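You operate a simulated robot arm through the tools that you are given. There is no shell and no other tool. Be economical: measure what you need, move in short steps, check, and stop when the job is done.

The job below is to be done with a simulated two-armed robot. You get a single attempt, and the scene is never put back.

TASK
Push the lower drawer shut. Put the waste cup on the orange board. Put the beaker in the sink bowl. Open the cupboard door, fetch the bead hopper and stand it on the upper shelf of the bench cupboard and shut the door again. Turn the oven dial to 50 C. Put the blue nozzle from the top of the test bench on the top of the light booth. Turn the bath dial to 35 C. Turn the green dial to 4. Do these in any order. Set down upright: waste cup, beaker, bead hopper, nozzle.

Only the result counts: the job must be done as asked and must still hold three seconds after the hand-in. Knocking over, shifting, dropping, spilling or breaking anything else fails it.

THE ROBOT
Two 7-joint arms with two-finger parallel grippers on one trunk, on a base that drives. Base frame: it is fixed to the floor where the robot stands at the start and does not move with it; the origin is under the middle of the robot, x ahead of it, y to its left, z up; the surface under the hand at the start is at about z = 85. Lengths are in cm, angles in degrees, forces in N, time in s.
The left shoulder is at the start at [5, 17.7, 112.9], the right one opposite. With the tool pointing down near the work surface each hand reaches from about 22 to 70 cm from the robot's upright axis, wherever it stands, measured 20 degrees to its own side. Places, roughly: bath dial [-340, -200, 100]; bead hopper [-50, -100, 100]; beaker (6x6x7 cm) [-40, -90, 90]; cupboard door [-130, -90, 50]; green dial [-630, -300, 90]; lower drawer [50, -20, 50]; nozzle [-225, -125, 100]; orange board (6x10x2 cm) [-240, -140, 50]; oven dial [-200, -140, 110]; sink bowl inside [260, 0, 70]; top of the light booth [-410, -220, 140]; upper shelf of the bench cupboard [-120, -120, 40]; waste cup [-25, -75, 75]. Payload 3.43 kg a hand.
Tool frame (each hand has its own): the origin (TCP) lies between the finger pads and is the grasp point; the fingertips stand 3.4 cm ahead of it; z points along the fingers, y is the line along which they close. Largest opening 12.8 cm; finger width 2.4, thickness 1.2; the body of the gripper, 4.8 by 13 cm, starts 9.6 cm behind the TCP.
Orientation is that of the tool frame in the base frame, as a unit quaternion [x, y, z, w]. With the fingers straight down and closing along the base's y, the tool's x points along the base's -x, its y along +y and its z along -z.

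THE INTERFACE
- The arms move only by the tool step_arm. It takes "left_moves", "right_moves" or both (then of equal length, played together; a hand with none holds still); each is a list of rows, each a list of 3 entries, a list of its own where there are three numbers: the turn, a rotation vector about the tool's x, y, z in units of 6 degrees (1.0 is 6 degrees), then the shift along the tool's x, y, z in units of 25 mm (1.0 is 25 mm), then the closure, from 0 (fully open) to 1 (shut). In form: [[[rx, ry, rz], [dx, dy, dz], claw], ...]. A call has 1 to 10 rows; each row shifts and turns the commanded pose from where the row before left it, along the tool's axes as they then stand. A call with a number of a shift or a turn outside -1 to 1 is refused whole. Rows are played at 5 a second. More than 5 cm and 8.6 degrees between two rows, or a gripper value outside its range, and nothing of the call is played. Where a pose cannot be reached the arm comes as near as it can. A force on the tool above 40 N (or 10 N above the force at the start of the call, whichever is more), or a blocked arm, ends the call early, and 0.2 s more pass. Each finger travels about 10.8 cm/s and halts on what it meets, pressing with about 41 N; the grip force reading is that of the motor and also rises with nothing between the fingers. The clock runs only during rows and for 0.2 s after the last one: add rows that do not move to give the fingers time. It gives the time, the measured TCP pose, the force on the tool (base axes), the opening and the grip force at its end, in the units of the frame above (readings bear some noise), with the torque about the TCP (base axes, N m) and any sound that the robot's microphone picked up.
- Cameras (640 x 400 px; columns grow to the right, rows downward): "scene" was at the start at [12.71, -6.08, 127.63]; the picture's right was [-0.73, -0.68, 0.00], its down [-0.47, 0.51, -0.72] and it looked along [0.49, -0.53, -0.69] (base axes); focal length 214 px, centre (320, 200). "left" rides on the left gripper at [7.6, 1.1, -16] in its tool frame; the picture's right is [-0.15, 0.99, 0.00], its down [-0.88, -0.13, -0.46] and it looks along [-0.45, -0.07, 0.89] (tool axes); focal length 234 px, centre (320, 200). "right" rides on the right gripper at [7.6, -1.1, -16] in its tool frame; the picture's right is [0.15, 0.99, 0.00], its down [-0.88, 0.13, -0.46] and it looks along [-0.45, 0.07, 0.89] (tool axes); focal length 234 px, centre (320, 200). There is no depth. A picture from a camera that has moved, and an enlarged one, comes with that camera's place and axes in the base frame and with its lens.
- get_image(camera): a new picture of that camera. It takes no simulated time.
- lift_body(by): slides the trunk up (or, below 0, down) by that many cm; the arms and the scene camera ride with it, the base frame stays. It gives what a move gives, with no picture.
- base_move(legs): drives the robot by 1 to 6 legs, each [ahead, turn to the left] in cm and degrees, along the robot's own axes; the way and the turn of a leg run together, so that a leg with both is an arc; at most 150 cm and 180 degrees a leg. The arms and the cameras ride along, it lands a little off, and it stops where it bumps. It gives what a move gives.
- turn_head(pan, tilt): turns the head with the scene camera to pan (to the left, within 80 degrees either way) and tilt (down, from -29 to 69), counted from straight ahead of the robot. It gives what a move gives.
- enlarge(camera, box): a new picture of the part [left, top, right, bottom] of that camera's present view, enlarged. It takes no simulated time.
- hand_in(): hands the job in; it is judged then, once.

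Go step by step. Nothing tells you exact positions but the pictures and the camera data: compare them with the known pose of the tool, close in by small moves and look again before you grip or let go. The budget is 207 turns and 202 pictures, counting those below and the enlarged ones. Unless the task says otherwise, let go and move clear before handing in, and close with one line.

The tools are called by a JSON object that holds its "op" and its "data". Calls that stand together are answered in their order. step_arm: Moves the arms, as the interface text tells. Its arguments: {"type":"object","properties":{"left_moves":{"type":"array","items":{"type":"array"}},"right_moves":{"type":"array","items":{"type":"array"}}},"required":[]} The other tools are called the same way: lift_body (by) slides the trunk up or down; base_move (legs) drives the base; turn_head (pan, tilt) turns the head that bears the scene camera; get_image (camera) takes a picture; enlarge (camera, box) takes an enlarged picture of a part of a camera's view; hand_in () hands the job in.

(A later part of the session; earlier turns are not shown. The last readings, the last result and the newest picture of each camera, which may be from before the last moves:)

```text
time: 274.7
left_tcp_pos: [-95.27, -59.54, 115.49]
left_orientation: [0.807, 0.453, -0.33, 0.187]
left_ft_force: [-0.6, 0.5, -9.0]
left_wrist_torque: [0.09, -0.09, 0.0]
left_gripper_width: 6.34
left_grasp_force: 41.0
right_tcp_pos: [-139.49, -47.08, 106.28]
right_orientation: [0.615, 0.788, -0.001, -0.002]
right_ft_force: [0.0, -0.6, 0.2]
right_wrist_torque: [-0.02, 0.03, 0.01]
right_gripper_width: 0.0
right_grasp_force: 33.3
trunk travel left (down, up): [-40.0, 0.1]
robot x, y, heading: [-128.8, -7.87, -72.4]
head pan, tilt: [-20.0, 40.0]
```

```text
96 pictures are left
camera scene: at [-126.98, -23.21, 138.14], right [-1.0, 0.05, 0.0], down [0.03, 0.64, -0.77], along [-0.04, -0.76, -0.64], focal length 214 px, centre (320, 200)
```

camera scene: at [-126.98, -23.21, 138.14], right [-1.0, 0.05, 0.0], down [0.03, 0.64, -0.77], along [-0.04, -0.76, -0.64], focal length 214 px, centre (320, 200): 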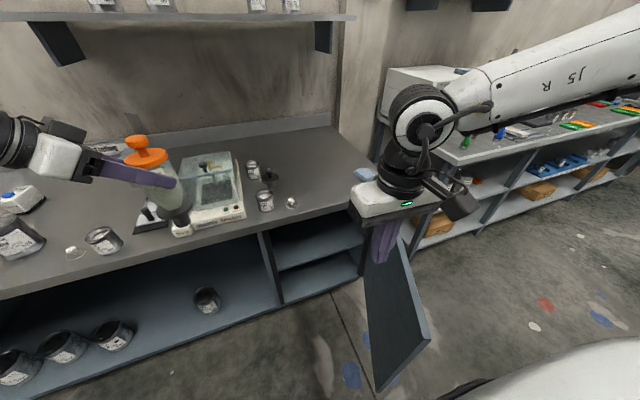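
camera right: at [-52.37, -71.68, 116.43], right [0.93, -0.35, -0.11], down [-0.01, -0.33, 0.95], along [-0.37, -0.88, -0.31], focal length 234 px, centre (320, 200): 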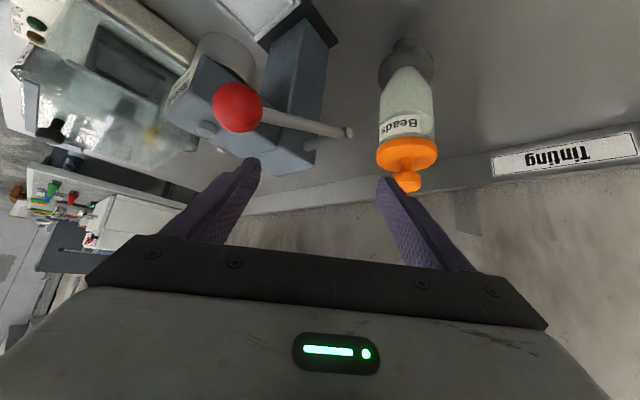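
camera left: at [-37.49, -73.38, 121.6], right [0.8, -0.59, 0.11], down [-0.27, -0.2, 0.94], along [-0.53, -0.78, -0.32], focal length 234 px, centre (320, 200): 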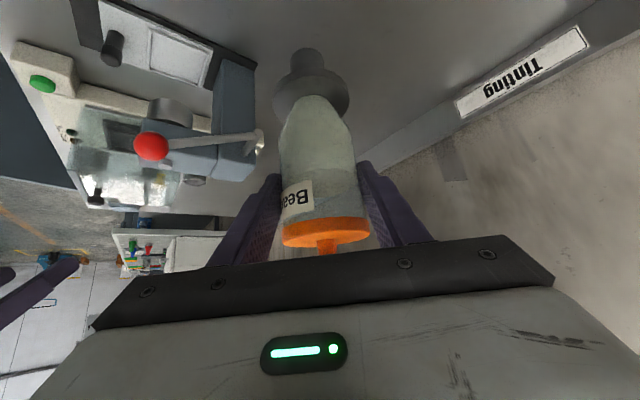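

The door's free edge is at (-154.6,-40). I lower the right hand on its inner side and push it further open.

{"op": "lift_body", "data": {"by": -10}}

{"op": "step_arm", "data": {"right_moves": [[[0, 0, 0], [-0.2, 0, 1], 1], [[0, 0, 0], [-0.2, 0, 1], 1], [[0, 0, 0], [-0.2, 0, 1], 1], [[0, 0, 0], [-0.2, 0, 1], 1], [[0, 0, 0], [-0.2, 0, 1], 1], [[0, 0, 0], [-0.2, 0, 1], 1], [[0, 0, 0], [-0.2, 0, 1], 1], [[0, 0, 0], [-0.2, 0, 1], 1], [[0, 0, 0], [-0.2, 0, 1], 1]]}}

{"op": "step_arm", "data": {"right_moves": [[[0, 0, 0], [0, -1, 0], 1], [[0, 0, 0], [0, -1, 0], 1], [[0, 0, 0], [0, -1, 0], 1], [[0, 0, 0], [0, -1, 0], 1], [[0, 0, 0], [0, -1, 0], 1], [[0, 0, 0], [0, -1, 0], 1], [[0, 0, 0], [0, -1, 0], 1], [[0, 0, 0], [0.2, -1, 0], 1], [[0, 0, 0], [0.2, -1, 0], 1], [[0, 0, 0], [0.3, -0.9, 0], 1]]}}

{"op": "get_image", "data": {"camera": "scene"}}

```text
time: 276.0
left_tcp_pos: [-95.27, -59.45, 105.48]
left_orientation: [0.807, 0.452, -0.33, 0.186]
left_ft_force: [-0.1, 1.0, -9.3]
left_wrist_torque: [0.11, -0.09, -0.01]
left_gripper_width: 6.31
left_grasp_force: 41.3
right_tcp_pos: [-139.58, -46.98, 96.16]
right_orientation: [0.615, 0.788, -0.002, -0.002]
right_ft_force: [-0.2, -0.9, 0.2]
right_wrist_torque: [0.0, 0.0, 0.01]
right_gripper_width: 0.0
right_grasp_force: 33.3
trunk travel left (down, up): [-30.0, 10.1]
robot x, y, heading: [-128.93, -8.36, -72.9]
head pan, tilt: [-20.0, 40.0]
```

```text
time: 278.0
left_tcp_pos: [-95.18, -59.56, 105.47]
left_orientation: [0.807, 0.452, -0.33, 0.186]
left_ft_force: [-0.2, -0.1, -9.7]
left_wrist_torque: [0.12, -0.06, -0.02]
left_gripper_width: 6.34
left_grasp_force: 40.8
right_tcp_pos: [-139.76, -51.17, 74.89]
right_orientation: [0.616, 0.788, -0.001, -0.003]
right_ft_force: [0.1, 0.2, 0.4]
right_wrist_torque: [-0.01, -0.02, 0.0]
right_gripper_width: 0.01
right_grasp_force: 32.5
right hand out of reach, approached as far as the arm can: row 9
trunk travel left (down, up): [-30.0, 10.1]
robot x, y, heading: [-128.8, -7.87, -72.6]
head pan, tilt: [-20.0, 40.0]
```

```text
time: 280.2
left_tcp_pos: [-95.23, -59.53, 105.48]
left_orientation: [0.807, 0.452, -0.33, 0.186]
left_ft_force: [0.3, -1.0, -9.3]
left_wrist_torque: [0.14, -0.08, 0.01]
left_gripper_width: 6.32
left_grasp_force: 40.7
right_tcp_pos: [-164.27, -55.47, 75.21]
right_orientation: [0.616, 0.788, -0.002, -0.003]
right_ft_force: [0.9, 1.1, 0.3]
right_wrist_torque: [0.0, -0.04, 0.0]
right_gripper_width: 0.01
right_grasp_force: 32.8
trunk travel left (down, up): [-30.0, 10.1]
robot x, y, heading: [-128.73, -7.66, -72.8]
head pan, tilt: [-20.0, 40.0]
```

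```text
95 pictures are left
camera scene: at [-127.03, -23.19, 128.14], right [-1.0, 0.05, 0.0], down [0.03, 0.64, -0.77], along [-0.04, -0.76, -0.64], focal length 214 px, centre (320, 200)
```

scene: 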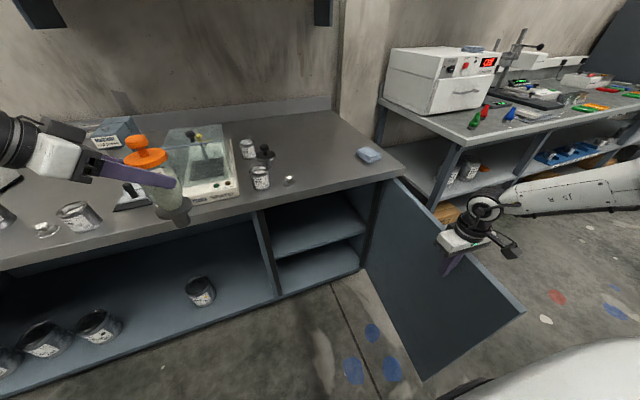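

The door is now at about 97°. I raise the right hand out and retract it, and meanwhile turn the left hand's azimuth toward the wall.

{"op": "step_arm", "data": {"left_moves": [[[0, 0, 0], [0, 0, 0], 0.7], [[0, 0, 0], [0, 0, 0], 0.7], [[0, 0, 0], [0, 0, 0], 0.7], [[-0.655, 0, -0.66], [0, 0, 0], 0.7], [[-0.655, 0, -0.66], [0, 0, 0], 0.7], [[-0.655, 0, -0.66], [0, 0, 0], 0.7], [[-0.655, 0, -0.66], [0, 0, 0], 0.7], [[-0.655, 0, -0.66], [0, 0, 0], 0.7], [[0, 0, 0], [0, -0.5, 0], 0.7], [[0, 0, 0], [0, -0.5, 0], 0.7]], "right_moves": [[[0, 0, 0], [0, 0.2, -1], 1], [[0, 0, 0], [0, 0.2, -1], 1], [[0, 0, 0], [0, 0.2, -1], 1], [[0, 0, 0], [0, 0.2, -1], 1], [[0, 0, 0], [0, 0.2, -1], 1], [[0, 0, 0], [0.2, 0.2, -1], 1], [[0, 0, 0], [0.5, 0.2, -1], 1], [[0, 0, 0], [1, 0.2, 0], 1], [[0, 0, 0], [1, 0.2, 0], 1], [[0, 0, 0], [1, 0.2, 0], 1]]}}

{"op": "step_arm", "data": {"left_moves": [[[0, 0, 0], [0, -1, 0], 0.7], [[0, 0, 0], [0, -1, 0], 0.7], [[0, 0, 0], [0, -1, 0], 0.7], [[0, 0, 0], [0, -1, 0], 0.7], [[0, 0, 0], [0, -0.5, 0], 0.7]]}}

{"op": "get_image", "data": {"camera": "scene"}}

{"op": "get_image", "data": {"camera": "left"}}

```text
time: 282.4
left_tcp_pos: [-97.72, -59.25, 105.5]
left_orientation: [0.673, 0.634, -0.275, 0.262]
left_ft_force: [-0.4, 0.4, -9.7]
left_wrist_torque: [0.15, -0.03, 0.0]
left_gripper_width: 6.29
left_grasp_force: 40.8
right_tcp_pos: [-161.41, -45.18, 92.78]
right_orientation: [0.616, 0.788, -0.002, -0.002]
right_ft_force: [-1.3, 0.0, -0.6]
right_wrist_torque: [0.02, -0.01, -0.01]
right_gripper_width: 0.0
right_grasp_force: 32.6
trunk travel left (down, up): [-30.0, 10.1]
robot x, y, heading: [-128.84, -8.32, -72.8]
head pan, tilt: [-20.0, 40.0]
```

```text
time: 283.6
left_tcp_pos: [-109.1, -58.72, 105.44]
left_orientation: [0.674, 0.633, -0.275, 0.262]
left_ft_force: [0.4, 0.3, -9.6]
left_wrist_torque: [0.12, -0.02, 0.02]
left_gripper_width: 6.3
left_grasp_force: 40.9
right_tcp_pos: [-161.31, -45.23, 92.77]
right_orientation: [0.616, 0.788, -0.001, -0.002]
right_ft_force: [-0.4, 0.4, 0.4]
right_wrist_torque: [0.0, -0.02, -0.02]
right_gripper_width: 0.0
right_grasp_force: 32.8
trunk travel left (down, up): [-30.0, 10.1]
robot x, y, heading: [-129.31, -8.03, -72.7]
head pan, tilt: [-20.0, 40.0]
```

```text
94 pictures are left
camera scene: at [-127.03, -23.21, 128.14], right [-1.0, 0.05, 0.0], down [0.03, 0.64, -0.77], along [-0.04, -0.76, -0.64], focal length 214 px, centre (320, 200)
```

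scene: 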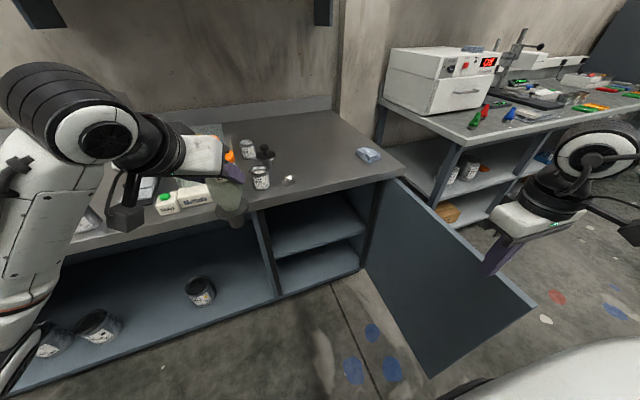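

```text
93 pictures are left
camera left: at [-106.9, -42.2, 111.4], right [0.98, -0.16, 0.11], down [-0.15, -0.3, 0.94], along [-0.12, -0.94, -0.32], focal length 234 px, centre (320, 200)
```

left: 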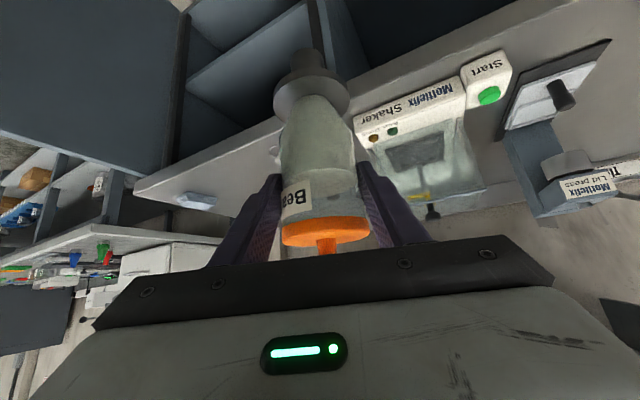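

Left hand follows well. I bring the right hand closer in, shift the left a bit further right, and move the base 8 cm right.

{"op": "step_arm", "data": {"left_moves": [[[0, 0, 0], [0, -1, 0], 0.7], [[0, 0, 0], [0, -1, 0], 0.7], [[0, 0, 0], [0, -1, 0], 0.7], [[0, 0, 0], [0, -0.5, 0], 0.7], [[0, 0, 0], [0, 0, 0], 0.7], [[0, 0, 0], [0, 0, 0], 0.7], [[0, 0, 0], [0, 0, 0], 0.7]], "right_moves": [[[0, 0, 0], [0.3, 0.9, -0.5], 1], [[0, 0, 0], [0.3, 0.9, -0.5], 1], [[0, 0, 0], [0.3, 0.9, -0.5], 1], [[0, 0, 0], [0.3, 0.9, -0.5], 1], [[0, 0, 0], [0.3, 0.9, -0.5], 1], [[0, 0, 0], [0.3, 0.9, -0.5], 1], [[0, 0, 0], [0.3, 0.9, -0.5], 1]]}}

{"op": "base_move", "data": {"legs": [[0, -89.5], [8, 0], [0, 90.5]]}}

{"op": "lift_body", "data": {"by": -20}}

{"op": "get_image", "data": {"camera": "scene"}}

{"op": "get_image", "data": {"camera": "left"}}

```text
time: 285.2
left_tcp_pos: [-117.87, -58.08, 105.52]
left_orientation: [0.673, 0.634, -0.275, 0.262]
left_ft_force: [-0.5, 0.5, -9.6]
left_wrist_torque: [0.1, -0.05, 0.03]
left_gripper_width: 6.28
left_grasp_force: 40.7
right_tcp_pos: [-147.35, -38.16, 102.33]
right_orientation: [0.615, 0.788, 0.0, -0.004]
right_ft_force: [0.3, 0.0, -0.9]
right_wrist_torque: [-0.03, -0.04, -0.01]
right_gripper_width: 0.0
right_grasp_force: 33.1
right hand out of reach, approached as far as the arm can: row 4, 5, 6
trunk travel left (down, up): [-30.0, 10.1]
robot x, y, heading: [-128.7, -7.76, -73.0]
head pan, tilt: [-20.0, 40.0]
```

```text
time: 293.8
left_tcp_pos: [-124.47, -60.53, 105.48]
left_orientation: [0.669, 0.639, -0.274, 0.264]
left_ft_force: [0.2, 0.5, -9.4]
left_wrist_torque: [0.17, -0.02, -0.02]
left_gripper_width: 6.28
left_grasp_force: 40.2
right_tcp_pos: [-154.32, -40.9, 102.34]
right_orientation: [0.609, 0.793, 0.0, -0.004]
right_ft_force: [0.5, 1.5, 0.4]
right_wrist_torque: [-0.02, 0.0, 0.0]
right_gripper_width: 0.0
right_grasp_force: 32.7
trunk travel left (down, up): [-30.0, 10.1]
robot x, y, heading: [-136.53, -10.31, -71.8]
head pan, tilt: [-20.0, 40.0]
```

```text
time: 296.0
left_tcp_pos: [-124.49, -60.46, 85.55]
left_orientation: [0.668, 0.64, -0.273, 0.265]
left_ft_force: [0.6, -0.2, -9.9]
left_wrist_torque: [0.14, 0.03, 0.01]
left_gripper_width: 6.27
left_grasp_force: 41.1
right_tcp_pos: [-154.36, -40.86, 82.3]
right_orientation: [0.61, 0.793, 0.001, -0.003]
right_ft_force: [0.6, 0.0, -0.2]
right_wrist_torque: [0.03, -0.01, 0.02]
right_gripper_width: 0.0
right_grasp_force: 32.8
trunk travel left (down, up): [-10.0, 30.1]
robot x, y, heading: [-136.55, -9.87, -72.0]
head pan, tilt: [-20.0, 40.0]
```

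```text
92 pictures are left
camera scene: at [-134.27, -25.66, 108.15], right [-1.0, 0.03, 0.0], down [0.02, 0.64, -0.77], along [-0.03, -0.77, -0.64], focal length 214 px, centre (320, 200)
```

scene: 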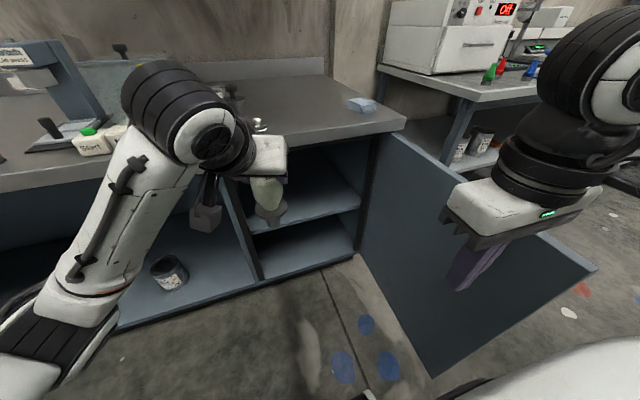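

```text
91 pictures are left
camera left: at [-122.64, -43.96, 91.51], right [0.98, -0.15, 0.11], down [-0.15, -0.3, 0.94], along [-0.11, -0.94, -0.32], focal length 234 px, centre (320, 200)
```

left: 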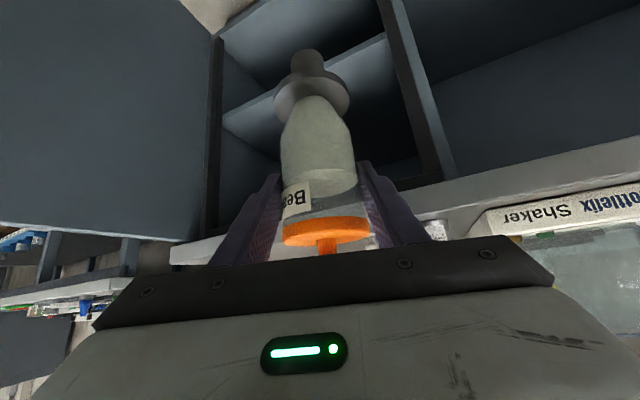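

The shelf's front edge is about n=44, z≈42.5. So I'll place the hopper at n≈49.5, TCP z≈56.5. First I lower everything in front of the opening.

{"op": "lift_body", "data": {"by": -10}}

{"op": "step_arm", "data": {"left_moves": [[[0, 0, 0], [0.7, 0, 0.71], 0.7], [[0, 0, 0], [0.7, 0, 0.71], 0.7], [[0, 0, 0], [0.7, 0, 0.71], 0.7], [[0, 0, 0], [0.7, 0, 0.71], 0.7], [[0, 0, 0], [0.7, 0, 0.71], 0.7], [[0, 0, 0], [0.7, 0, 0.71], 0.7]]}}

{"op": "get_image", "data": {"camera": "scene"}}

{"op": "get_image", "data": {"camera": "left"}}

```text
time: 297.3
left_tcp_pos: [-124.53, -60.44, 75.61]
left_orientation: [0.668, 0.639, -0.273, 0.264]
left_ft_force: [0.4, -0.5, -8.9]
left_wrist_torque: [0.19, -0.02, -0.01]
left_gripper_width: 6.26
left_grasp_force: 41.2
right_tcp_pos: [-154.36, -40.95, 72.34]
right_orientation: [0.61, 0.793, 0.0, -0.003]
right_ft_force: [0.3, -0.3, 1.0]
right_wrist_torque: [-0.04, -0.01, -0.01]
right_gripper_width: 0.0
right_grasp_force: 32.9
trunk travel left (down, up): [0.0, 40.1]
robot x, y, heading: [-136.59, -10.16, -72.0]
head pan, tilt: [-20.0, 40.0]
```

```text
time: 298.7
left_tcp_pos: [-124.62, -60.35, 60.52]
left_orientation: [0.669, 0.639, -0.273, 0.264]
left_ft_force: [-0.8, 0.7, -9.6]
left_wrist_torque: [0.18, -0.05, 0.0]
left_gripper_width: 6.28
left_grasp_force: 41.7
right_tcp_pos: [-154.42, -40.98, 72.29]
right_orientation: [0.609, 0.793, 0.001, -0.003]
right_ft_force: [-0.1, -0.2, 0.1]
right_wrist_torque: [0.01, 0.02, -0.02]
right_gripper_width: 0.03
right_grasp_force: 33.5
trunk travel left (down, up): [0.0, 40.1]
robot x, y, heading: [-136.51, -10.45, -71.9]
head pan, tilt: [-20.0, 40.0]
```

```text
90 pictures are left
camera scene: at [-134.27, -25.65, 98.14], right [-1.0, 0.03, 0.0], down [0.02, 0.64, -0.77], along [-0.03, -0.77, -0.64], focal length 214 px, centre (320, 200)
```

scene: 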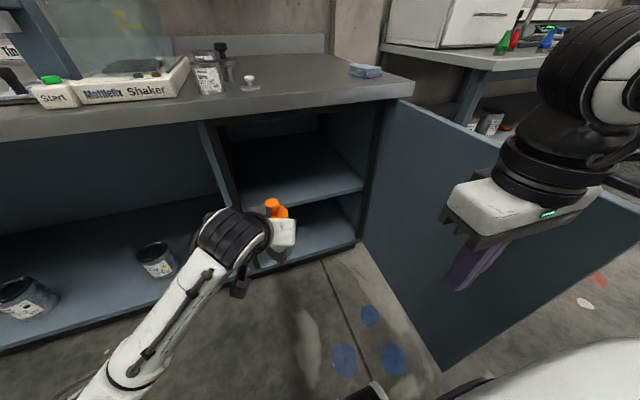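

```text
89 pictures are left
camera left: at [-122.76, -43.9, 66.47], right [0.98, -0.15, 0.11], down [-0.15, -0.3, 0.94], along [-0.11, -0.94, -0.32], focal length 234 px, centre (320, 200)
```

left: 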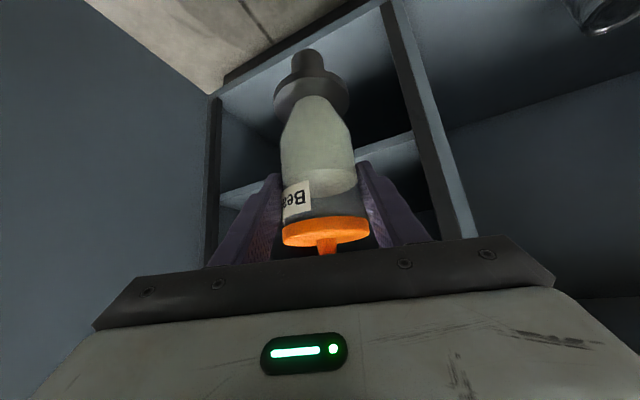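

I raise slightly and shift 3.5 cm right for partition clearance, then drive forward toward the opening.

{"op": "step_arm", "data": {"left_moves": [[[0, 0, 0], [-0.5, -0.7, -0.5], 0.7], [[0, 0, 0], [-0.5, -0.7, -0.5], 0.7]]}}

{"op": "base_move", "data": {"legs": [[17, 0]]}}

{"op": "get_image", "data": {"camera": "left"}}

{"op": "get_image", "data": {"camera": "scene"}}

```text
time: 299.3
left_tcp_pos: [-128.09, -60.28, 64.0]
left_orientation: [0.669, 0.639, -0.273, 0.264]
left_ft_force: [0.5, 0.5, -10.0]
left_wrist_torque: [0.15, 0.02, 0.0]
left_gripper_width: 6.27
left_grasp_force: 41.0
right_tcp_pos: [-154.29, -40.94, 72.47]
right_orientation: [0.61, 0.793, 0.0, -0.004]
right_ft_force: [-0.5, 0.7, -0.4]
right_wrist_torque: [0.04, 0.0, -0.02]
right_gripper_width: 0.0
right_grasp_force: 33.0
trunk travel left (down, up): [0.0, 40.1]
robot x, y, heading: [-136.42, -10.42, -71.6]
head pan, tilt: [-20.0, 40.0]
```

```text
time: 300.8
left_tcp_pos: [-122.96, -76.57, 63.98]
left_orientation: [0.669, 0.639, -0.273, 0.264]
left_ft_force: [0.2, -0.2, -9.4]
left_wrist_torque: [0.16, -0.04, 0.04]
left_gripper_width: 6.25
left_grasp_force: 41.3
right_tcp_pos: [-149.12, -57.0, 72.35]
right_orientation: [0.61, 0.793, 0.001, -0.003]
right_ft_force: [-0.6, 0.4, -0.9]
right_wrist_torque: [0.01, -0.02, 0.02]
right_gripper_width: 0.0
right_grasp_force: 33.2
trunk travel left (down, up): [0.0, 40.1]
robot x, y, heading: [-131.05, -26.49, -71.9]
head pan, tilt: [-20.0, 40.0]
```

```text
88 pictures are left
camera left: at [-120.94, -60.04, 69.98], right [0.98, -0.15, 0.11], down [-0.15, -0.3, 0.94], along [-0.11, -0.94, -0.32], focal length 234 px, centre (320, 200)
```

left: 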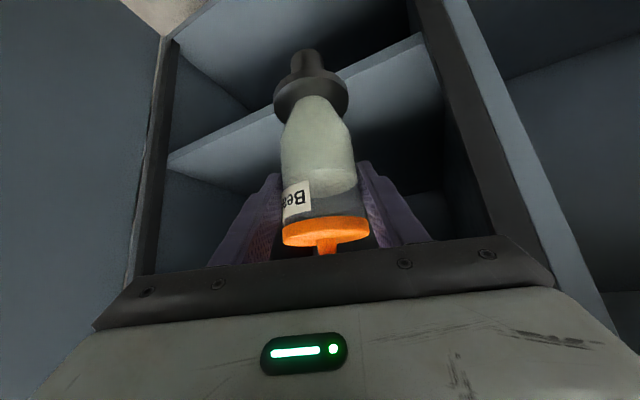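

```text
87 pictures are left
camera scene: at [-129.01, -41.83, 98.14], right [-1.0, 0.03, 0.0], down [0.02, 0.64, -0.77], along [-0.03, -0.77, -0.64], focal length 214 px, centre (320, 200)
```

scene: 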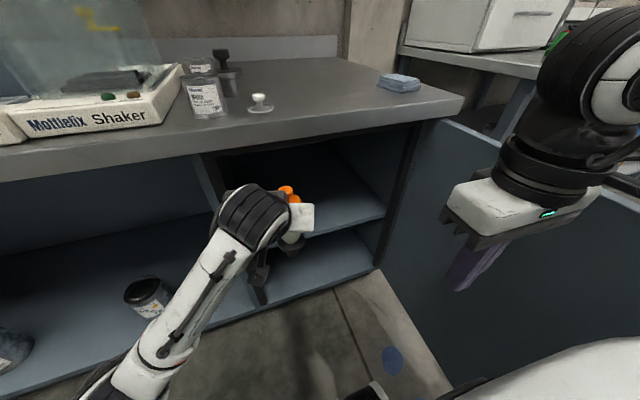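

I enlarge to measure the shelf's front edge more exactly.

{"op": "enlarge", "data": {"camera": "left", "box": [140, 0, 460, 200]}}

{"op": "enlarge", "data": {"camera": "scene", "box": [200, 110, 440, 260]}}

```text
2.00 times, centred on (300, 100) of left
camera zoom: at [-120.94, -60.04, 69.98], right [0.98, -0.15, 0.11], down [-0.15, -0.3, 0.94], along [-0.11, -0.94, -0.32], focal length 468 px, centre (360, 400)
```

zoom: 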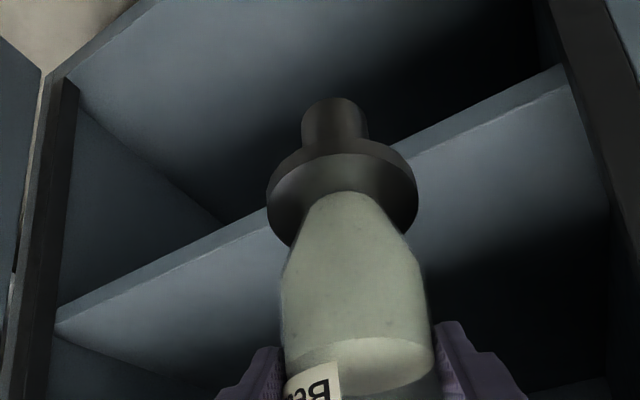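

```text
2.67 times, centred on (320, 185) of scene
camera zoom: at [-129.01, -41.83, 98.14], right [-1.0, 0.03, 0.0], down [0.02, 0.64, -0.77], along [-0.03, -0.77, -0.64], focal length 572 px, centre (320, 240)
```

zoom: 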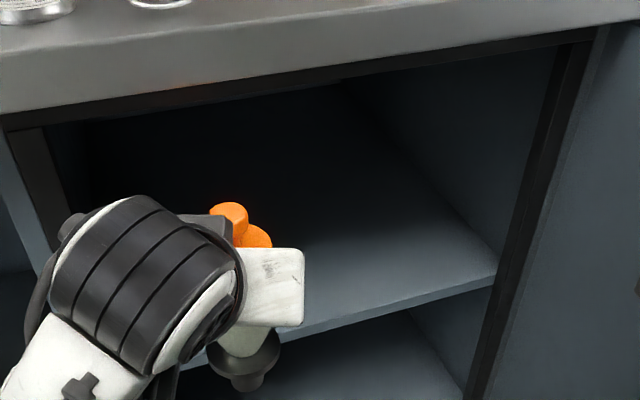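

Shelf top is about z=44.6 with its front at n=44. I lower to just above that height and drive in 14 cm.

{"op": "step_arm", "data": {"left_moves": [[[0, 0, 0], [0.52, 0, 0.53], 0.7], [[0, 0, 0], [0.52, 0, 0.53], 0.7]]}}

{"op": "base_move", "data": {"legs": [[10, 0]]}}

{"op": "enlarge", "data": {"camera": "left", "box": [140, 0, 460, 200]}}

{"op": "get_image", "data": {"camera": "scene"}}

```text
time: 301.4
left_tcp_pos: [-122.7, -76.45, 60.03]
left_orientation: [0.669, 0.639, -0.272, 0.263]
left_ft_force: [-0.1, 1.0, -9.3]
left_wrist_torque: [0.15, -0.03, 0.01]
left_gripper_width: 6.25
left_grasp_force: 40.7
right_tcp_pos: [-149.15, -57.13, 72.26]
right_orientation: [0.609, 0.793, 0.001, -0.003]
right_ft_force: [0.0, 0.3, -0.5]
right_wrist_torque: [0.0, 0.02, 0.0]
right_gripper_width: 0.0
right_grasp_force: 32.9
trunk travel left (down, up): [0.0, 40.1]
robot x, y, heading: [-131.24, -26.69, -71.9]
head pan, tilt: [-20.0, 40.0]
```

```text
time: 302.6
left_tcp_pos: [-119.71, -85.86, 60.18]
left_orientation: [0.669, 0.639, -0.273, 0.265]
left_ft_force: [1.1, 1.1, -8.8]
left_wrist_torque: [0.12, -0.02, 0.02]
left_gripper_width: 6.25
left_grasp_force: 41.1
right_tcp_pos: [-146.04, -66.32, 72.26]
right_orientation: [0.609, 0.793, 0.0, -0.003]
right_ft_force: [-0.2, -0.1, 0.0]
right_wrist_torque: [0.04, 0.0, -0.01]
right_gripper_width: 0.02
right_grasp_force: 33.8
trunk travel left (down, up): [0.0, 40.1]
robot x, y, heading: [-127.68, -35.96, -72.0]
head pan, tilt: [-20.0, 40.0]
```

```text
2.00 times, centred on (300, 100) of left
camera zoom: at [-117.81, -69.36, 66.16], right [0.98, -0.15, 0.11], down [-0.15, -0.3, 0.94], along [-0.11, -0.94, -0.32], focal length 468 px, centre (360, 400)
```

zoom: 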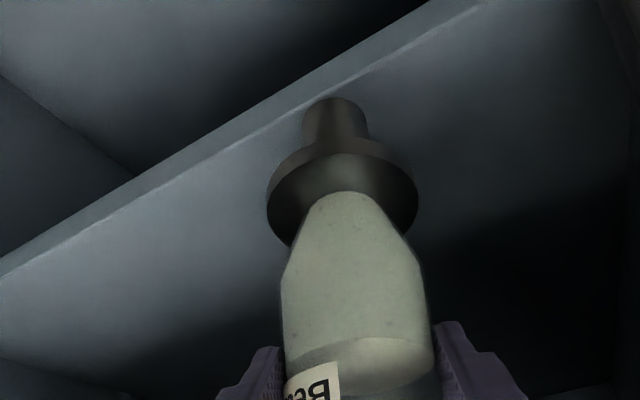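

```text
83 pictures are left
camera scene: at [-125.96, -51.18, 98.14], right [-1.0, 0.03, 0.0], down [0.02, 0.64, -0.77], along [-0.03, -0.77, -0.64], focal length 214 px, centre (320, 200)
```

scene: 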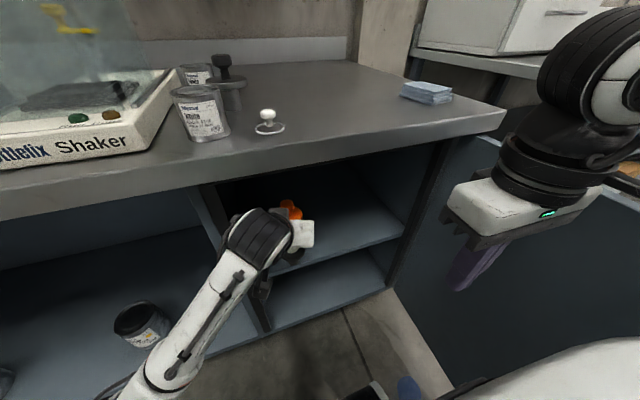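

The foot is just above the shelf's front edge. I drive 5.5 cm further in.

{"op": "base_move", "data": {"legs": [[5.8, 0]]}}

{"op": "get_image", "data": {"camera": "left"}}

{"op": "get_image", "data": {"camera": "scene"}}

```text
time: 303.5
left_tcp_pos: [-118.01, -91.36, 60.11]
left_orientation: [0.67, 0.639, -0.273, 0.263]
left_ft_force: [1.1, 0.0, -10.1]
left_wrist_torque: [0.18, 0.03, 0.03]
left_gripper_width: 6.24
left_grasp_force: 41.1
right_tcp_pos: [-144.17, -72.07, 72.35]
right_orientation: [0.61, 0.792, 0.0, -0.002]
right_ft_force: [0.7, 0.0, -0.5]
right_wrist_torque: [-0.04, -0.01, -0.01]
right_gripper_width: 0.0
right_grasp_force: 33.0
trunk travel left (down, up): [0.0, 40.1]
robot x, y, heading: [-126.49, -41.96, -72.0]
head pan, tilt: [-20.0, 40.0]
```

```text
82 pictures are left
camera left: at [-116.01, -74.92, 66.14], right [0.98, -0.15, 0.11], down [-0.15, -0.3, 0.94], along [-0.11, -0.94, -0.32], focal length 234 px, centre (320, 200)
```

left: 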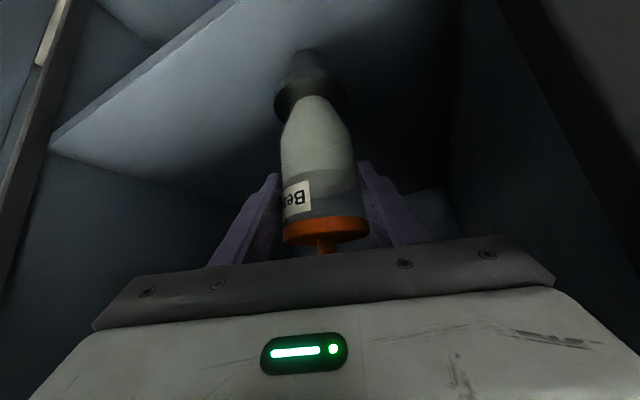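

```text
81 pictures are left
camera scene: at [-124.14, -56.75, 98.14], right [-1.0, 0.03, 0.0], down [0.02, 0.64, -0.77], along [-0.03, -0.77, -0.64], focal length 214 px, centre (320, 200)
```

scene: 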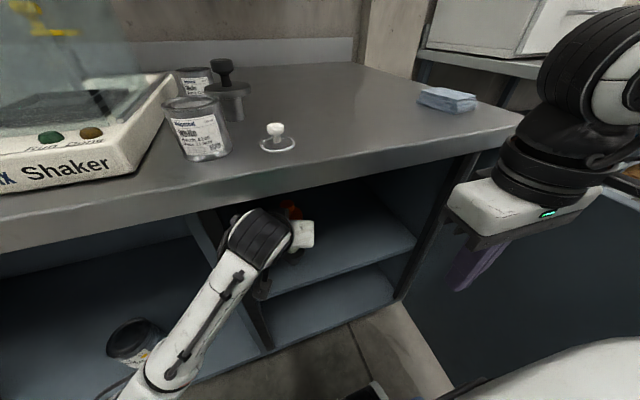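

I'm well inside the shelf. Now I lower in small steps until contact.

{"op": "step_arm", "data": {"left_moves": [[[0, 0, 0], [0.14, 0, 0.142], 0.7], [[0, 0, 0], [0.14, 0, 0.142], 0.7], [[0, 0, 0], [0.14, 0, 0.142], 0.7]]}}

{"op": "step_arm", "data": {"left_moves": [[[0, 0, 0], [0.1, 0, 0.1], 0.7]]}}

{"op": "step_arm", "data": {"left_moves": [[[0, 0, 0], [0.1, 0, 0.1], 0.7]]}}

{"op": "get_image", "data": {"camera": "left"}}

```text
time: 304.3
left_tcp_pos: [-117.92, -91.49, 59.37]
left_orientation: [0.667, 0.637, -0.279, 0.268]
left_ft_force: [4.5, 7.5, 24.2]
left_wrist_torque: [0.57, -0.23, -0.07]
left_gripper_width: 6.28
left_grasp_force: 40.7
right_tcp_pos: [-144.27, -71.88, 72.49]
right_orientation: [0.609, 0.793, -0.002, -0.002]
right_ft_force: [0.6, 0.6, -0.8]
right_wrist_torque: [-0.03, -0.02, 0.01]
right_gripper_width: 0.01
right_grasp_force: 33.0
trunk travel left (down, up): [0.0, 40.1]
robot x, y, heading: [-126.05, -41.26, -71.8]
head pan, tilt: [-20.0, 40.0]
```

```text
time: 304.7
left_tcp_pos: [-118.04, -91.54, 59.17]
left_orientation: [0.666, 0.636, -0.28, 0.269]
left_ft_force: [4.8, 1.3, 33.6]
left_wrist_torque: [-0.73, -0.15, 0.19]
left_gripper_width: 6.27
left_grasp_force: 41.1
right_tcp_pos: [-144.16, -71.75, 72.56]
right_orientation: [0.61, 0.792, -0.001, -0.003]
right_ft_force: [-0.4, -0.1, 0.5]
right_wrist_torque: [0.0, -0.03, 0.01]
right_gripper_width: 0.05
right_grasp_force: 33.8
trunk travel left (down, up): [0.0, 40.1]
robot x, y, heading: [-125.89, -41.51, -71.5]
head pan, tilt: [-20.0, 40.0]
```

```text
time: 305.1
left_tcp_pos: [-117.95, -91.57, 58.83]
left_orientation: [0.667, 0.636, -0.28, 0.269]
left_ft_force: [4.9, 1.2, 32.7]
left_wrist_torque: [-0.52, 0.1, 0.19]
left_gripper_width: 6.25
left_grasp_force: 41.3
right_tcp_pos: [-144.32, -71.78, 72.44]
right_orientation: [0.61, 0.793, 0.0, -0.003]
right_ft_force: [-0.8, 0.5, -0.1]
right_wrist_torque: [-0.02, 0.02, 0.02]
right_gripper_width: 0.0
right_grasp_force: 32.9
trunk travel left (down, up): [0.0, 40.1]
robot x, y, heading: [-125.87, -41.08, -71.7]
head pan, tilt: [-20.0, 40.0]
```

```text
80 pictures are left
camera left: at [-116.01, -74.89, 64.42], right [0.98, -0.15, 0.11], down [-0.15, -0.28, 0.95], along [-0.11, -0.95, -0.3], focal length 234 px, centre (320, 200)
```

left: 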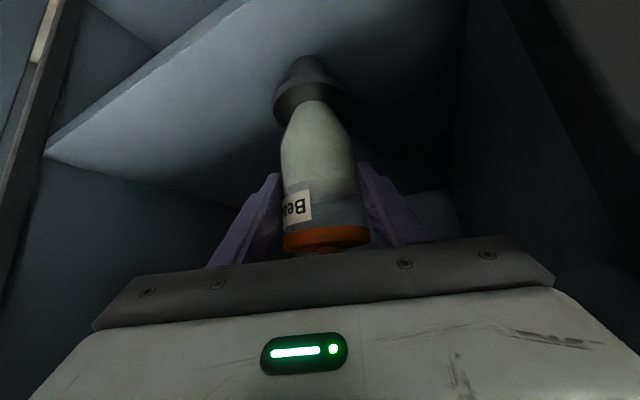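

Contact. I back up to relieve the press so it stands with roughly zero load.

{"op": "step_arm", "data": {"left_moves": [[[0, 0, 0], [-0.14, 0, -0.14], 0.7], [[0, 0, 0], [-0.07, 0, -0.07], 0.7], [[0, 0, 0], [0, 0, 0], 0.7]]}}

```text
time: 305.9
left_tcp_pos: [-118.0, -91.34, 58.71]
left_orientation: [0.67, 0.638, -0.274, 0.264]
left_ft_force: [0.2, -6.7, 10.6]
left_wrist_torque: [-1.38, 0.21, 0.1]
left_gripper_width: 6.26
left_grasp_force: 40.9
right_tcp_pos: [-144.14, -71.96, 72.28]
right_orientation: [0.609, 0.793, -0.001, -0.003]
right_ft_force: [0.5, 0.1, 0.0]
right_wrist_torque: [-0.02, 0.02, 0.0]
right_gripper_width: 0.01
right_grasp_force: 33.2
trunk travel left (down, up): [0.0, 40.1]
robot x, y, heading: [-125.69, -41.73, -71.9]
head pan, tilt: [-20.0, 40.0]
```

{"op": "step_arm", "data": {"left_moves": [[[0, 0, 0], [-0.08, 0, -0.08], 0.7], [[0, 0, 0], [0, 0, 0], 0.7]]}}

{"op": "enlarge", "data": {"camera": "left", "box": [200, 20, 440, 260]}}

```text
time: 306.5
left_tcp_pos: [-118.01, -91.3, 58.84]
left_orientation: [0.67, 0.64, -0.271, 0.262]
left_ft_force: [-1.7, -3.3, 0.5]
left_wrist_torque: [-0.53, 0.38, 0.02]
left_gripper_width: 6.24
left_grasp_force: 40.7
right_tcp_pos: [-144.16, -71.88, 72.4]
right_orientation: [0.609, 0.793, 0.0, -0.003]
right_ft_force: [-0.8, 0.3, -0.2]
right_wrist_torque: [-0.02, 0.0, -0.03]
right_gripper_width: 0.0
right_grasp_force: 33.3
trunk travel left (down, up): [0.0, 40.1]
robot x, y, heading: [-125.93, -41.42, -71.7]
head pan, tilt: [-20.0, 40.0]
```

```text
1.67 times, centred on (320, 140) of left
camera zoom: at [-116.06, -74.85, 64.85], right [0.98, -0.15, 0.11], down [-0.15, -0.31, 0.94], along [-0.11, -0.94, -0.32], focal length 390 px, centre (320, 300)
```

zoom: 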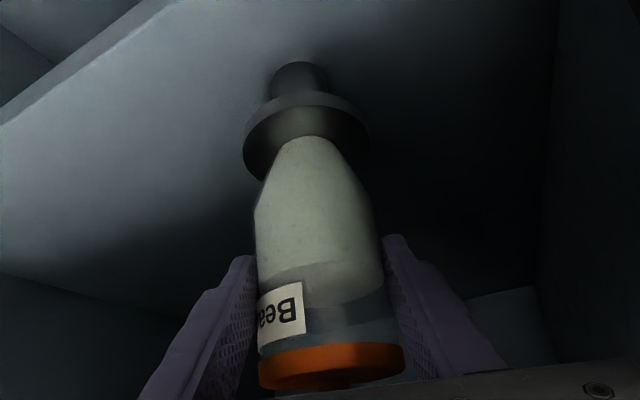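

Load is about zero and the orientation matches the pick. I open slowly.

{"op": "step_arm", "data": {"left_moves": [[[0, 0, 0], [0, 0, 0], 0.5], [[0, 0, 0], [0, 0, 0], 0.47], [[0, 0, 0], [0, 0, 0], 0.44], [[0, 0, 0], [0, 0, 0], 0.4], [[0, 0, 0], [0, 0, 0], 0.35], [[0, 0, 0], [0, 0, 0], 0.3], [[0, 0, 0], [0, 0, 0], 0.27]]}}

{"op": "get_image", "data": {"camera": "left"}}

```text
time: 308.1
left_tcp_pos: [-118.04, -91.41, 59.04]
left_orientation: [0.669, 0.638, -0.273, 0.264]
left_ft_force: [-0.4, 0.2, -0.7]
left_wrist_torque: [0.0, -0.03, 0.02]
left_gripper_width: 9.32
left_grasp_force: 0.2
right_tcp_pos: [-144.26, -71.93, 72.55]
right_orientation: [0.61, 0.793, -0.001, -0.002]
right_ft_force: [0.2, -0.2, -0.4]
right_wrist_torque: [-0.01, 0.02, 0.01]
right_gripper_width: 0.0
right_grasp_force: 32.7
trunk travel left (down, up): [0.0, 40.1]
robot x, y, heading: [-125.9, -41.14, -71.8]
head pan, tilt: [-20.0, 40.0]
```

```text
78 pictures are left
camera left: at [-116.04, -74.91, 64.97], right [0.98, -0.15, 0.11], down [-0.15, -0.3, 0.94], along [-0.11, -0.94, -0.32], focal length 234 px, centre (320, 200)
```

left: 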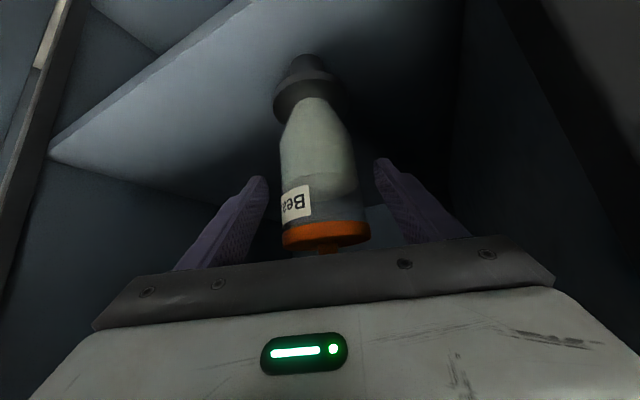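

It stands on its own. I withdraw along the finger azimuth with the arm, then back out with the base.

{"op": "step_arm", "data": {"left_moves": [[[0, 0, 0], [0.7, 0, -0.7], 0.27], [[0, 0, 0], [0.7, 0, -0.7], 0.27], [[0, 0, 0], [0.7, 0, -0.7], 0.27], [[0, 0, 0], [0.7, 0, -0.7], 0.27], [[0, 0, 0], [0.7, 0, -0.7], 0.27]]}}

{"op": "get_image", "data": {"camera": "left"}}

{"op": "base_move", "data": {"legs": [[-22, 0]]}}

{"op": "get_image", "data": {"camera": "left"}}

{"op": "get_image", "data": {"camera": "scene"}}

```text
time: 309.1
left_tcp_pos: [-117.2, -85.64, 66.61]
left_orientation: [0.651, 0.605, -0.31, 0.338]
left_ft_force: [0.2, 0.3, -0.8]
left_wrist_torque: [-0.04, 0.0, 0.02]
left_gripper_width: 9.35
left_grasp_force: 0.1
right_tcp_pos: [-144.56, -71.66, 72.58]
right_orientation: [0.61, 0.792, 0.0, 0.003]
right_ft_force: [-0.6, -0.6, 0.0]
right_wrist_torque: [0.01, -0.02, 0.02]
right_gripper_width: 0.0
right_grasp_force: 33.2
trunk travel left (down, up): [0.0, 40.1]
robot x, y, heading: [-125.99, -41.43, -71.6]
head pan, tilt: [-20.0, 40.0]
stopped in row 4 (left hand): the arm was blocked; the commanded pose is now the measured one
```

```text
77 pictures are left
camera left: at [-115.46, -68.42, 69.81], right [0.98, -0.12, 0.18], down [-0.2, -0.13, 0.97], along [-0.1, -0.98, -0.15], focal length 234 px, centre (320, 200)
```

left: 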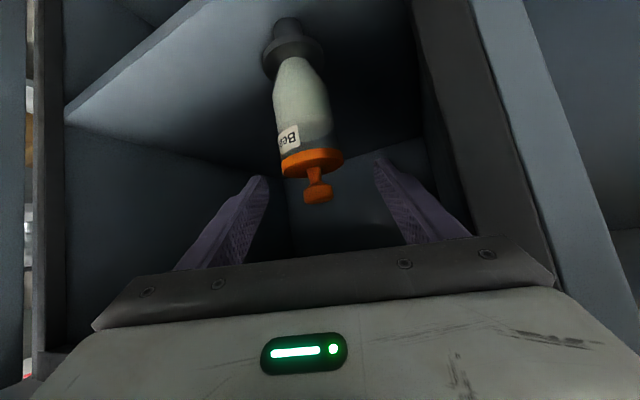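

```text
time: 310.8
left_tcp_pos: [-123.88, -65.0, 66.72]
left_orientation: [0.651, 0.604, -0.311, 0.339]
left_ft_force: [-0.6, -1.2, -0.2]
left_wrist_torque: [-0.03, -0.02, 0.0]
left_gripper_width: 9.33
left_grasp_force: 0.0
right_tcp_pos: [-151.41, -51.02, 72.5]
right_orientation: [0.61, 0.793, 0.0, 0.002]
right_ft_force: [0.4, 0.0, 0.1]
right_wrist_torque: [-0.03, 0.04, -0.01]
right_gripper_width: 0.02
right_grasp_force: 33.0
trunk travel left (down, up): [0.0, 40.1]
robot x, y, heading: [-132.97, -20.77, -71.6]
head pan, tilt: [-20.0, 40.0]
```

```text
76 pictures are left
camera left: at [-122.2, -47.66, 69.81], right [0.98, -0.12, 0.18], down [-0.2, -0.13, 0.97], along [-0.1, -0.98, -0.15], focal length 234 px, centre (320, 200)
```

left: 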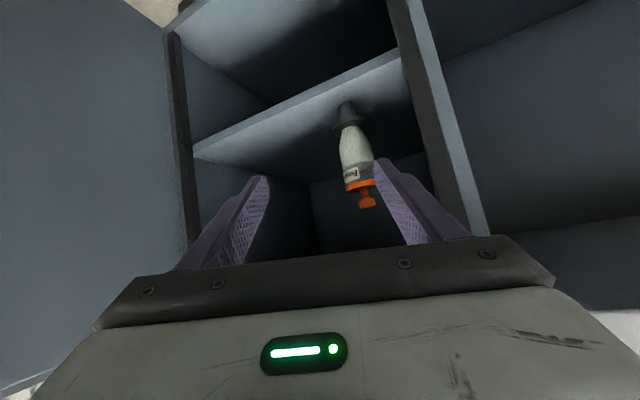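

```text
75 pictures are left
camera scene: at [-131.61, -35.6, 98.46], right [-1.0, 0.03, -0.01], down [0.03, 0.64, -0.77], along [-0.02, -0.77, -0.64], focal length 214 px, centre (320, 200)
```

scene: 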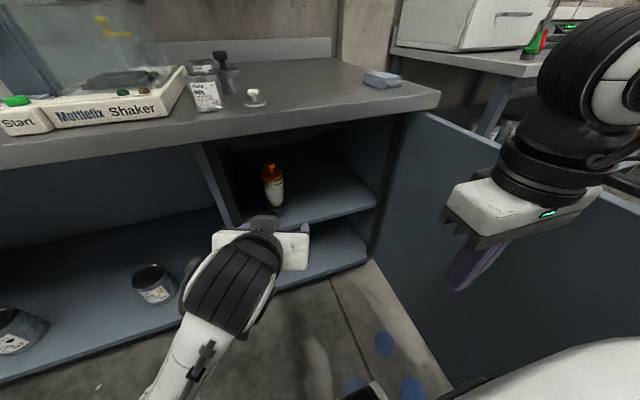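

The hopper stands upright on the upper shelf. Now to close the door: I back off, raise the trunk, pull the left hand aside, and send the right hand over to the door's outer side.

{"op": "base_move", "data": {"legs": [[-24, 0]]}}

{"op": "lift_body", "data": {"by": 28}}

{"op": "step_arm", "data": {"left_moves": [[[0, 0.5, 0], [0, 0.8, -0.5], 0.6], [[0, 0.8, 0], [0, 0.8, -0.5], 0.8], [[0, 0.8, 0], [0, 0.8, -0.5], 1], [[0, 0.8, 0], [0, 0.8, -0.3], 1], [[0, 0.8, 0], [0, 0.8, 0], 1], [[0, 0.8, 0], [0, 0.8, 0], 1], [[0, 0.8, 0], [0, 0.8, 0], 1], [[0, 0.8, 0], [0, 0.8, 0], 1], [[0, 0.8, 0], [0, 0.8, 0], 1], [[0, 0, 0], [0, 0, 0], 1]], "right_moves": [[[0, 0, 0], [-0.3, -0.8, -0.2], 1], [[0, 0, 0], [-0.3, -0.9, -0.2], 1], [[0, 0, 0], [-0.3, -0.9, 0], 1], [[0, 0, 0], [-0.3, -0.9, 0], 1], [[0, 0, 0], [-0.4, -0.9, 0], 1], [[0, 0, 0], [-0.8, -0.6, 0], 1], [[0, 0, 0], [-0.8, -0.6, 0], 1], [[0, 0, 0], [-0.8, -0.6, 0], 1], [[0, 0, 0], [-0.8, -0.6, 0], 1], [[0, 0, 0], [-0.8, -0.6, 0], 1]]}}

{"op": "turn_head", "data": {"pan": -35, "tilt": 35}}

{"op": "get_image", "data": {"camera": "scene"}}

{"op": "get_image", "data": {"camera": "right"}}

```text
time: 312.6
left_tcp_pos: [-131.49, -42.04, 66.84]
left_orientation: [0.649, 0.603, -0.315, 0.34]
left_ft_force: [-0.4, 0.1, -0.4]
left_wrist_torque: [0.03, 0.0, 0.0]
left_gripper_width: 9.34
left_grasp_force: 0.0
right_tcp_pos: [-158.84, -27.95, 72.27]
right_orientation: [0.609, 0.793, 0.002, -0.001]
right_ft_force: [-0.4, 0.3, -0.6]
right_wrist_torque: [0.01, -0.01, 0.02]
right_gripper_width: 0.0
right_grasp_force: 32.8
trunk travel left (down, up): [0.0, 40.1]
robot x, y, heading: [-140.76, 2.63, -72.0]
head pan, tilt: [-20.0, 40.0]
```

```text
time: 315.4
left_tcp_pos: [-131.25, -42.02, 94.67]
left_orientation: [0.649, 0.604, -0.316, 0.338]
left_ft_force: [0.3, 0.4, 0.1]
left_wrist_torque: [-0.01, 0.0, 0.0]
left_gripper_width: 9.32
left_grasp_force: 0.0
right_tcp_pos: [-158.7, -27.82, 100.22]
right_orientation: [0.609, 0.793, -0.001, -0.003]
right_ft_force: [0.3, 0.4, -0.2]
right_wrist_torque: [-0.02, 0.0, -0.02]
right_gripper_width: 0.0
right_grasp_force: 32.9
trunk travel left (down, up): [-28.0, 12.1]
robot x, y, heading: [-140.54, 2.43, -71.9]
head pan, tilt: [-20.0, 40.0]
```

```text
time: 317.8
left_tcp_pos: [-110.15, -43.63, 79.53]
left_orientation: [0.711, 0.7, -0.013, 0.063]
left_ft_force: [-0.5, -0.8, 0.4]
left_wrist_torque: [0.01, -0.02, -0.01]
left_gripper_width: 0.01
left_grasp_force: 33.2
left hand out of reach, approached as far as the arm can: row 3, 4, 5, 6, 7, 8, 9
right_tcp_pos: [-173.03, -46.04, 101.38]
right_orientation: [0.609, 0.793, -0.001, -0.003]
right_ft_force: [0.9, -0.5, 0.4]
right_wrist_torque: [-0.02, -0.01, 0.0]
right_gripper_width: 0.0
right_grasp_force: 33.0
right hand out of reach, approached as far as the arm can: row 5
trunk travel left (down, up): [-28.0, 12.1]
robot x, y, heading: [-140.77, 2.79, -72.0]
head pan, tilt: [-20.0, 40.0]
stopped in row 10 (left hand): the arm was blocked; the commanded pose is now the measured one
```

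```text
time: 318.6
left_tcp_pos: [-110.19, -43.67, 79.7]
left_orientation: [0.712, 0.699, -0.014, 0.063]
left_ft_force: [0.4, 0.2, 0.0]
left_wrist_torque: [-0.01, 0.02, 0.0]
left_gripper_width: 0.0
left_grasp_force: 33.5
right_tcp_pos: [-173.07, -46.14, 101.37]
right_orientation: [0.609, 0.793, -0.001, -0.002]
right_ft_force: [0.0, 0.2, -0.7]
right_wrist_torque: [0.0, -0.03, 0.02]
right_gripper_width: 0.0
right_grasp_force: 32.5
trunk travel left (down, up): [-28.0, 12.1]
robot x, y, heading: [-140.81, 2.44, -72.0]
head pan, tilt: [-35.0, 35.0]
```

```text
74 pictures are left
camera scene: at [-140.85, -12.52, 126.91], right [-0.96, 0.29, 0.0], down [0.17, 0.55, -0.82], along [-0.24, -0.78, -0.57], focal length 214 px, centre (320, 200)
```

scene: 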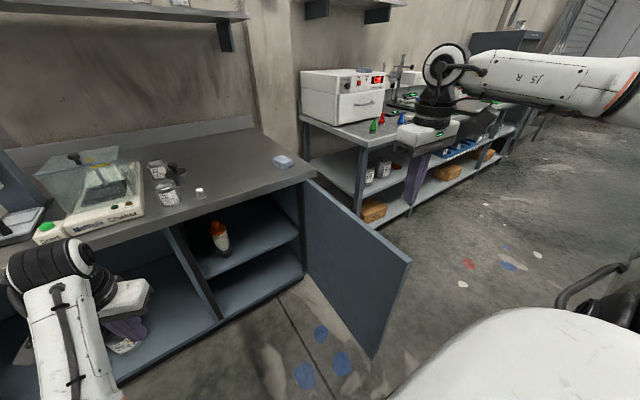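

```text
73 pictures are left
camera right: at [-176.02, -39.13, 117.25], right [0.92, 0.4, 0.0], down [0.36, -0.82, 0.45], along [0.18, -0.42, -0.89], focal length 234 px, centre (320, 200)
```

right: 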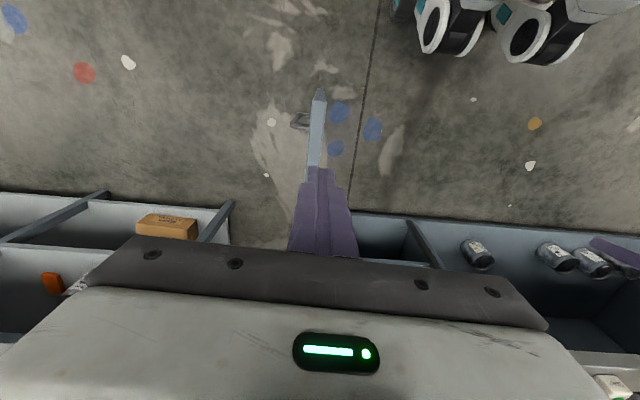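

The hopper is upright. I turn the base right and forward so the right hand passes to the door's outer side, and raise the left hand clear of the door's path.

{"op": "step_arm", "data": {"left_moves": [[[0, 0, 0], [0.3, 0.5, -1], 1], [[0, 0, 0], [0.3, 0.5, -1], 1], [[0, 0, 0], [0.3, 0.5, -1], 1], [[0, 0, 0], [0.3, 0.5, -1], 1], [[0, 0, 0], [0.3, 0.5, -1], 1], [[0, 0, 0], [0.3, 0.5, -1], 1]]}}

{"op": "base_move", "data": {"legs": [[0, -13], [10, 0]]}}

{"op": "get_image", "data": {"camera": "right"}}

```text
time: 319.4
left_tcp_pos: [-104.5, -37.91, 74.94]
left_orientation: [0.704, 0.709, 0.043, -0.002]
left_ft_force: [-0.4, -0.4, 0.5]
left_wrist_torque: [-0.03, 0.0, 0.01]
left_gripper_width: 0.0
left_grasp_force: 32.7
left hand out of reach, approached as far as the arm can: row 1, 2, 3, 4
right_tcp_pos: [-173.1, -46.17, 101.27]
right_orientation: [0.608, 0.794, 0.0, -0.003]
right_ft_force: [0.8, 0.2, 0.6]
right_wrist_torque: [0.0, 0.01, 0.02]
right_gripper_width: 0.01
right_grasp_force: 32.7
trunk travel left (down, up): [-28.0, 12.1]
robot x, y, heading: [-140.51, 2.36, -71.8]
head pan, tilt: [-35.0, 35.0]
stopped in row 4 (left hand): the arm was blocked; the commanded pose is now the measured one
```

```text
time: 321.3
left_tcp_pos: [-113.99, -54.95, 75.01]
left_orientation: [0.781, 0.623, 0.043, 0.004]
left_ft_force: [-0.6, -0.5, -1.0]
left_wrist_torque: [-0.01, -0.03, 0.0]
left_gripper_width: 0.0
left_grasp_force: 32.4
right_tcp_pos: [-182.53, -47.24, 101.37]
right_orientation: [0.696, 0.718, 0.0, -0.004]
right_ft_force: [0.1, -0.8, -0.3]
right_wrist_torque: [0.04, -0.01, -0.01]
right_gripper_width: 0.0
right_grasp_force: 33.0
trunk travel left (down, up): [-28.0, 12.1]
robot x, y, heading: [-139.98, -6.86, -85.1]
head pan, tilt: [-35.0, 35.0]
```

```text
72 pictures are left
camera right: at [-183.71, -39.83, 117.23], right [0.98, 0.18, 0.0], down [0.16, -0.88, 0.45], along [0.08, -0.44, -0.89], focal length 234 px, centre (320, 200)
```

right: 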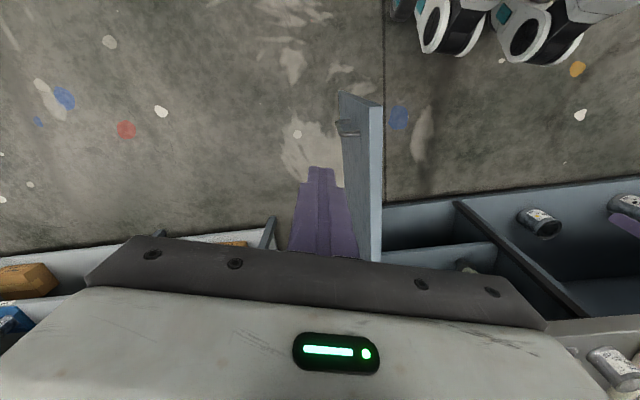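

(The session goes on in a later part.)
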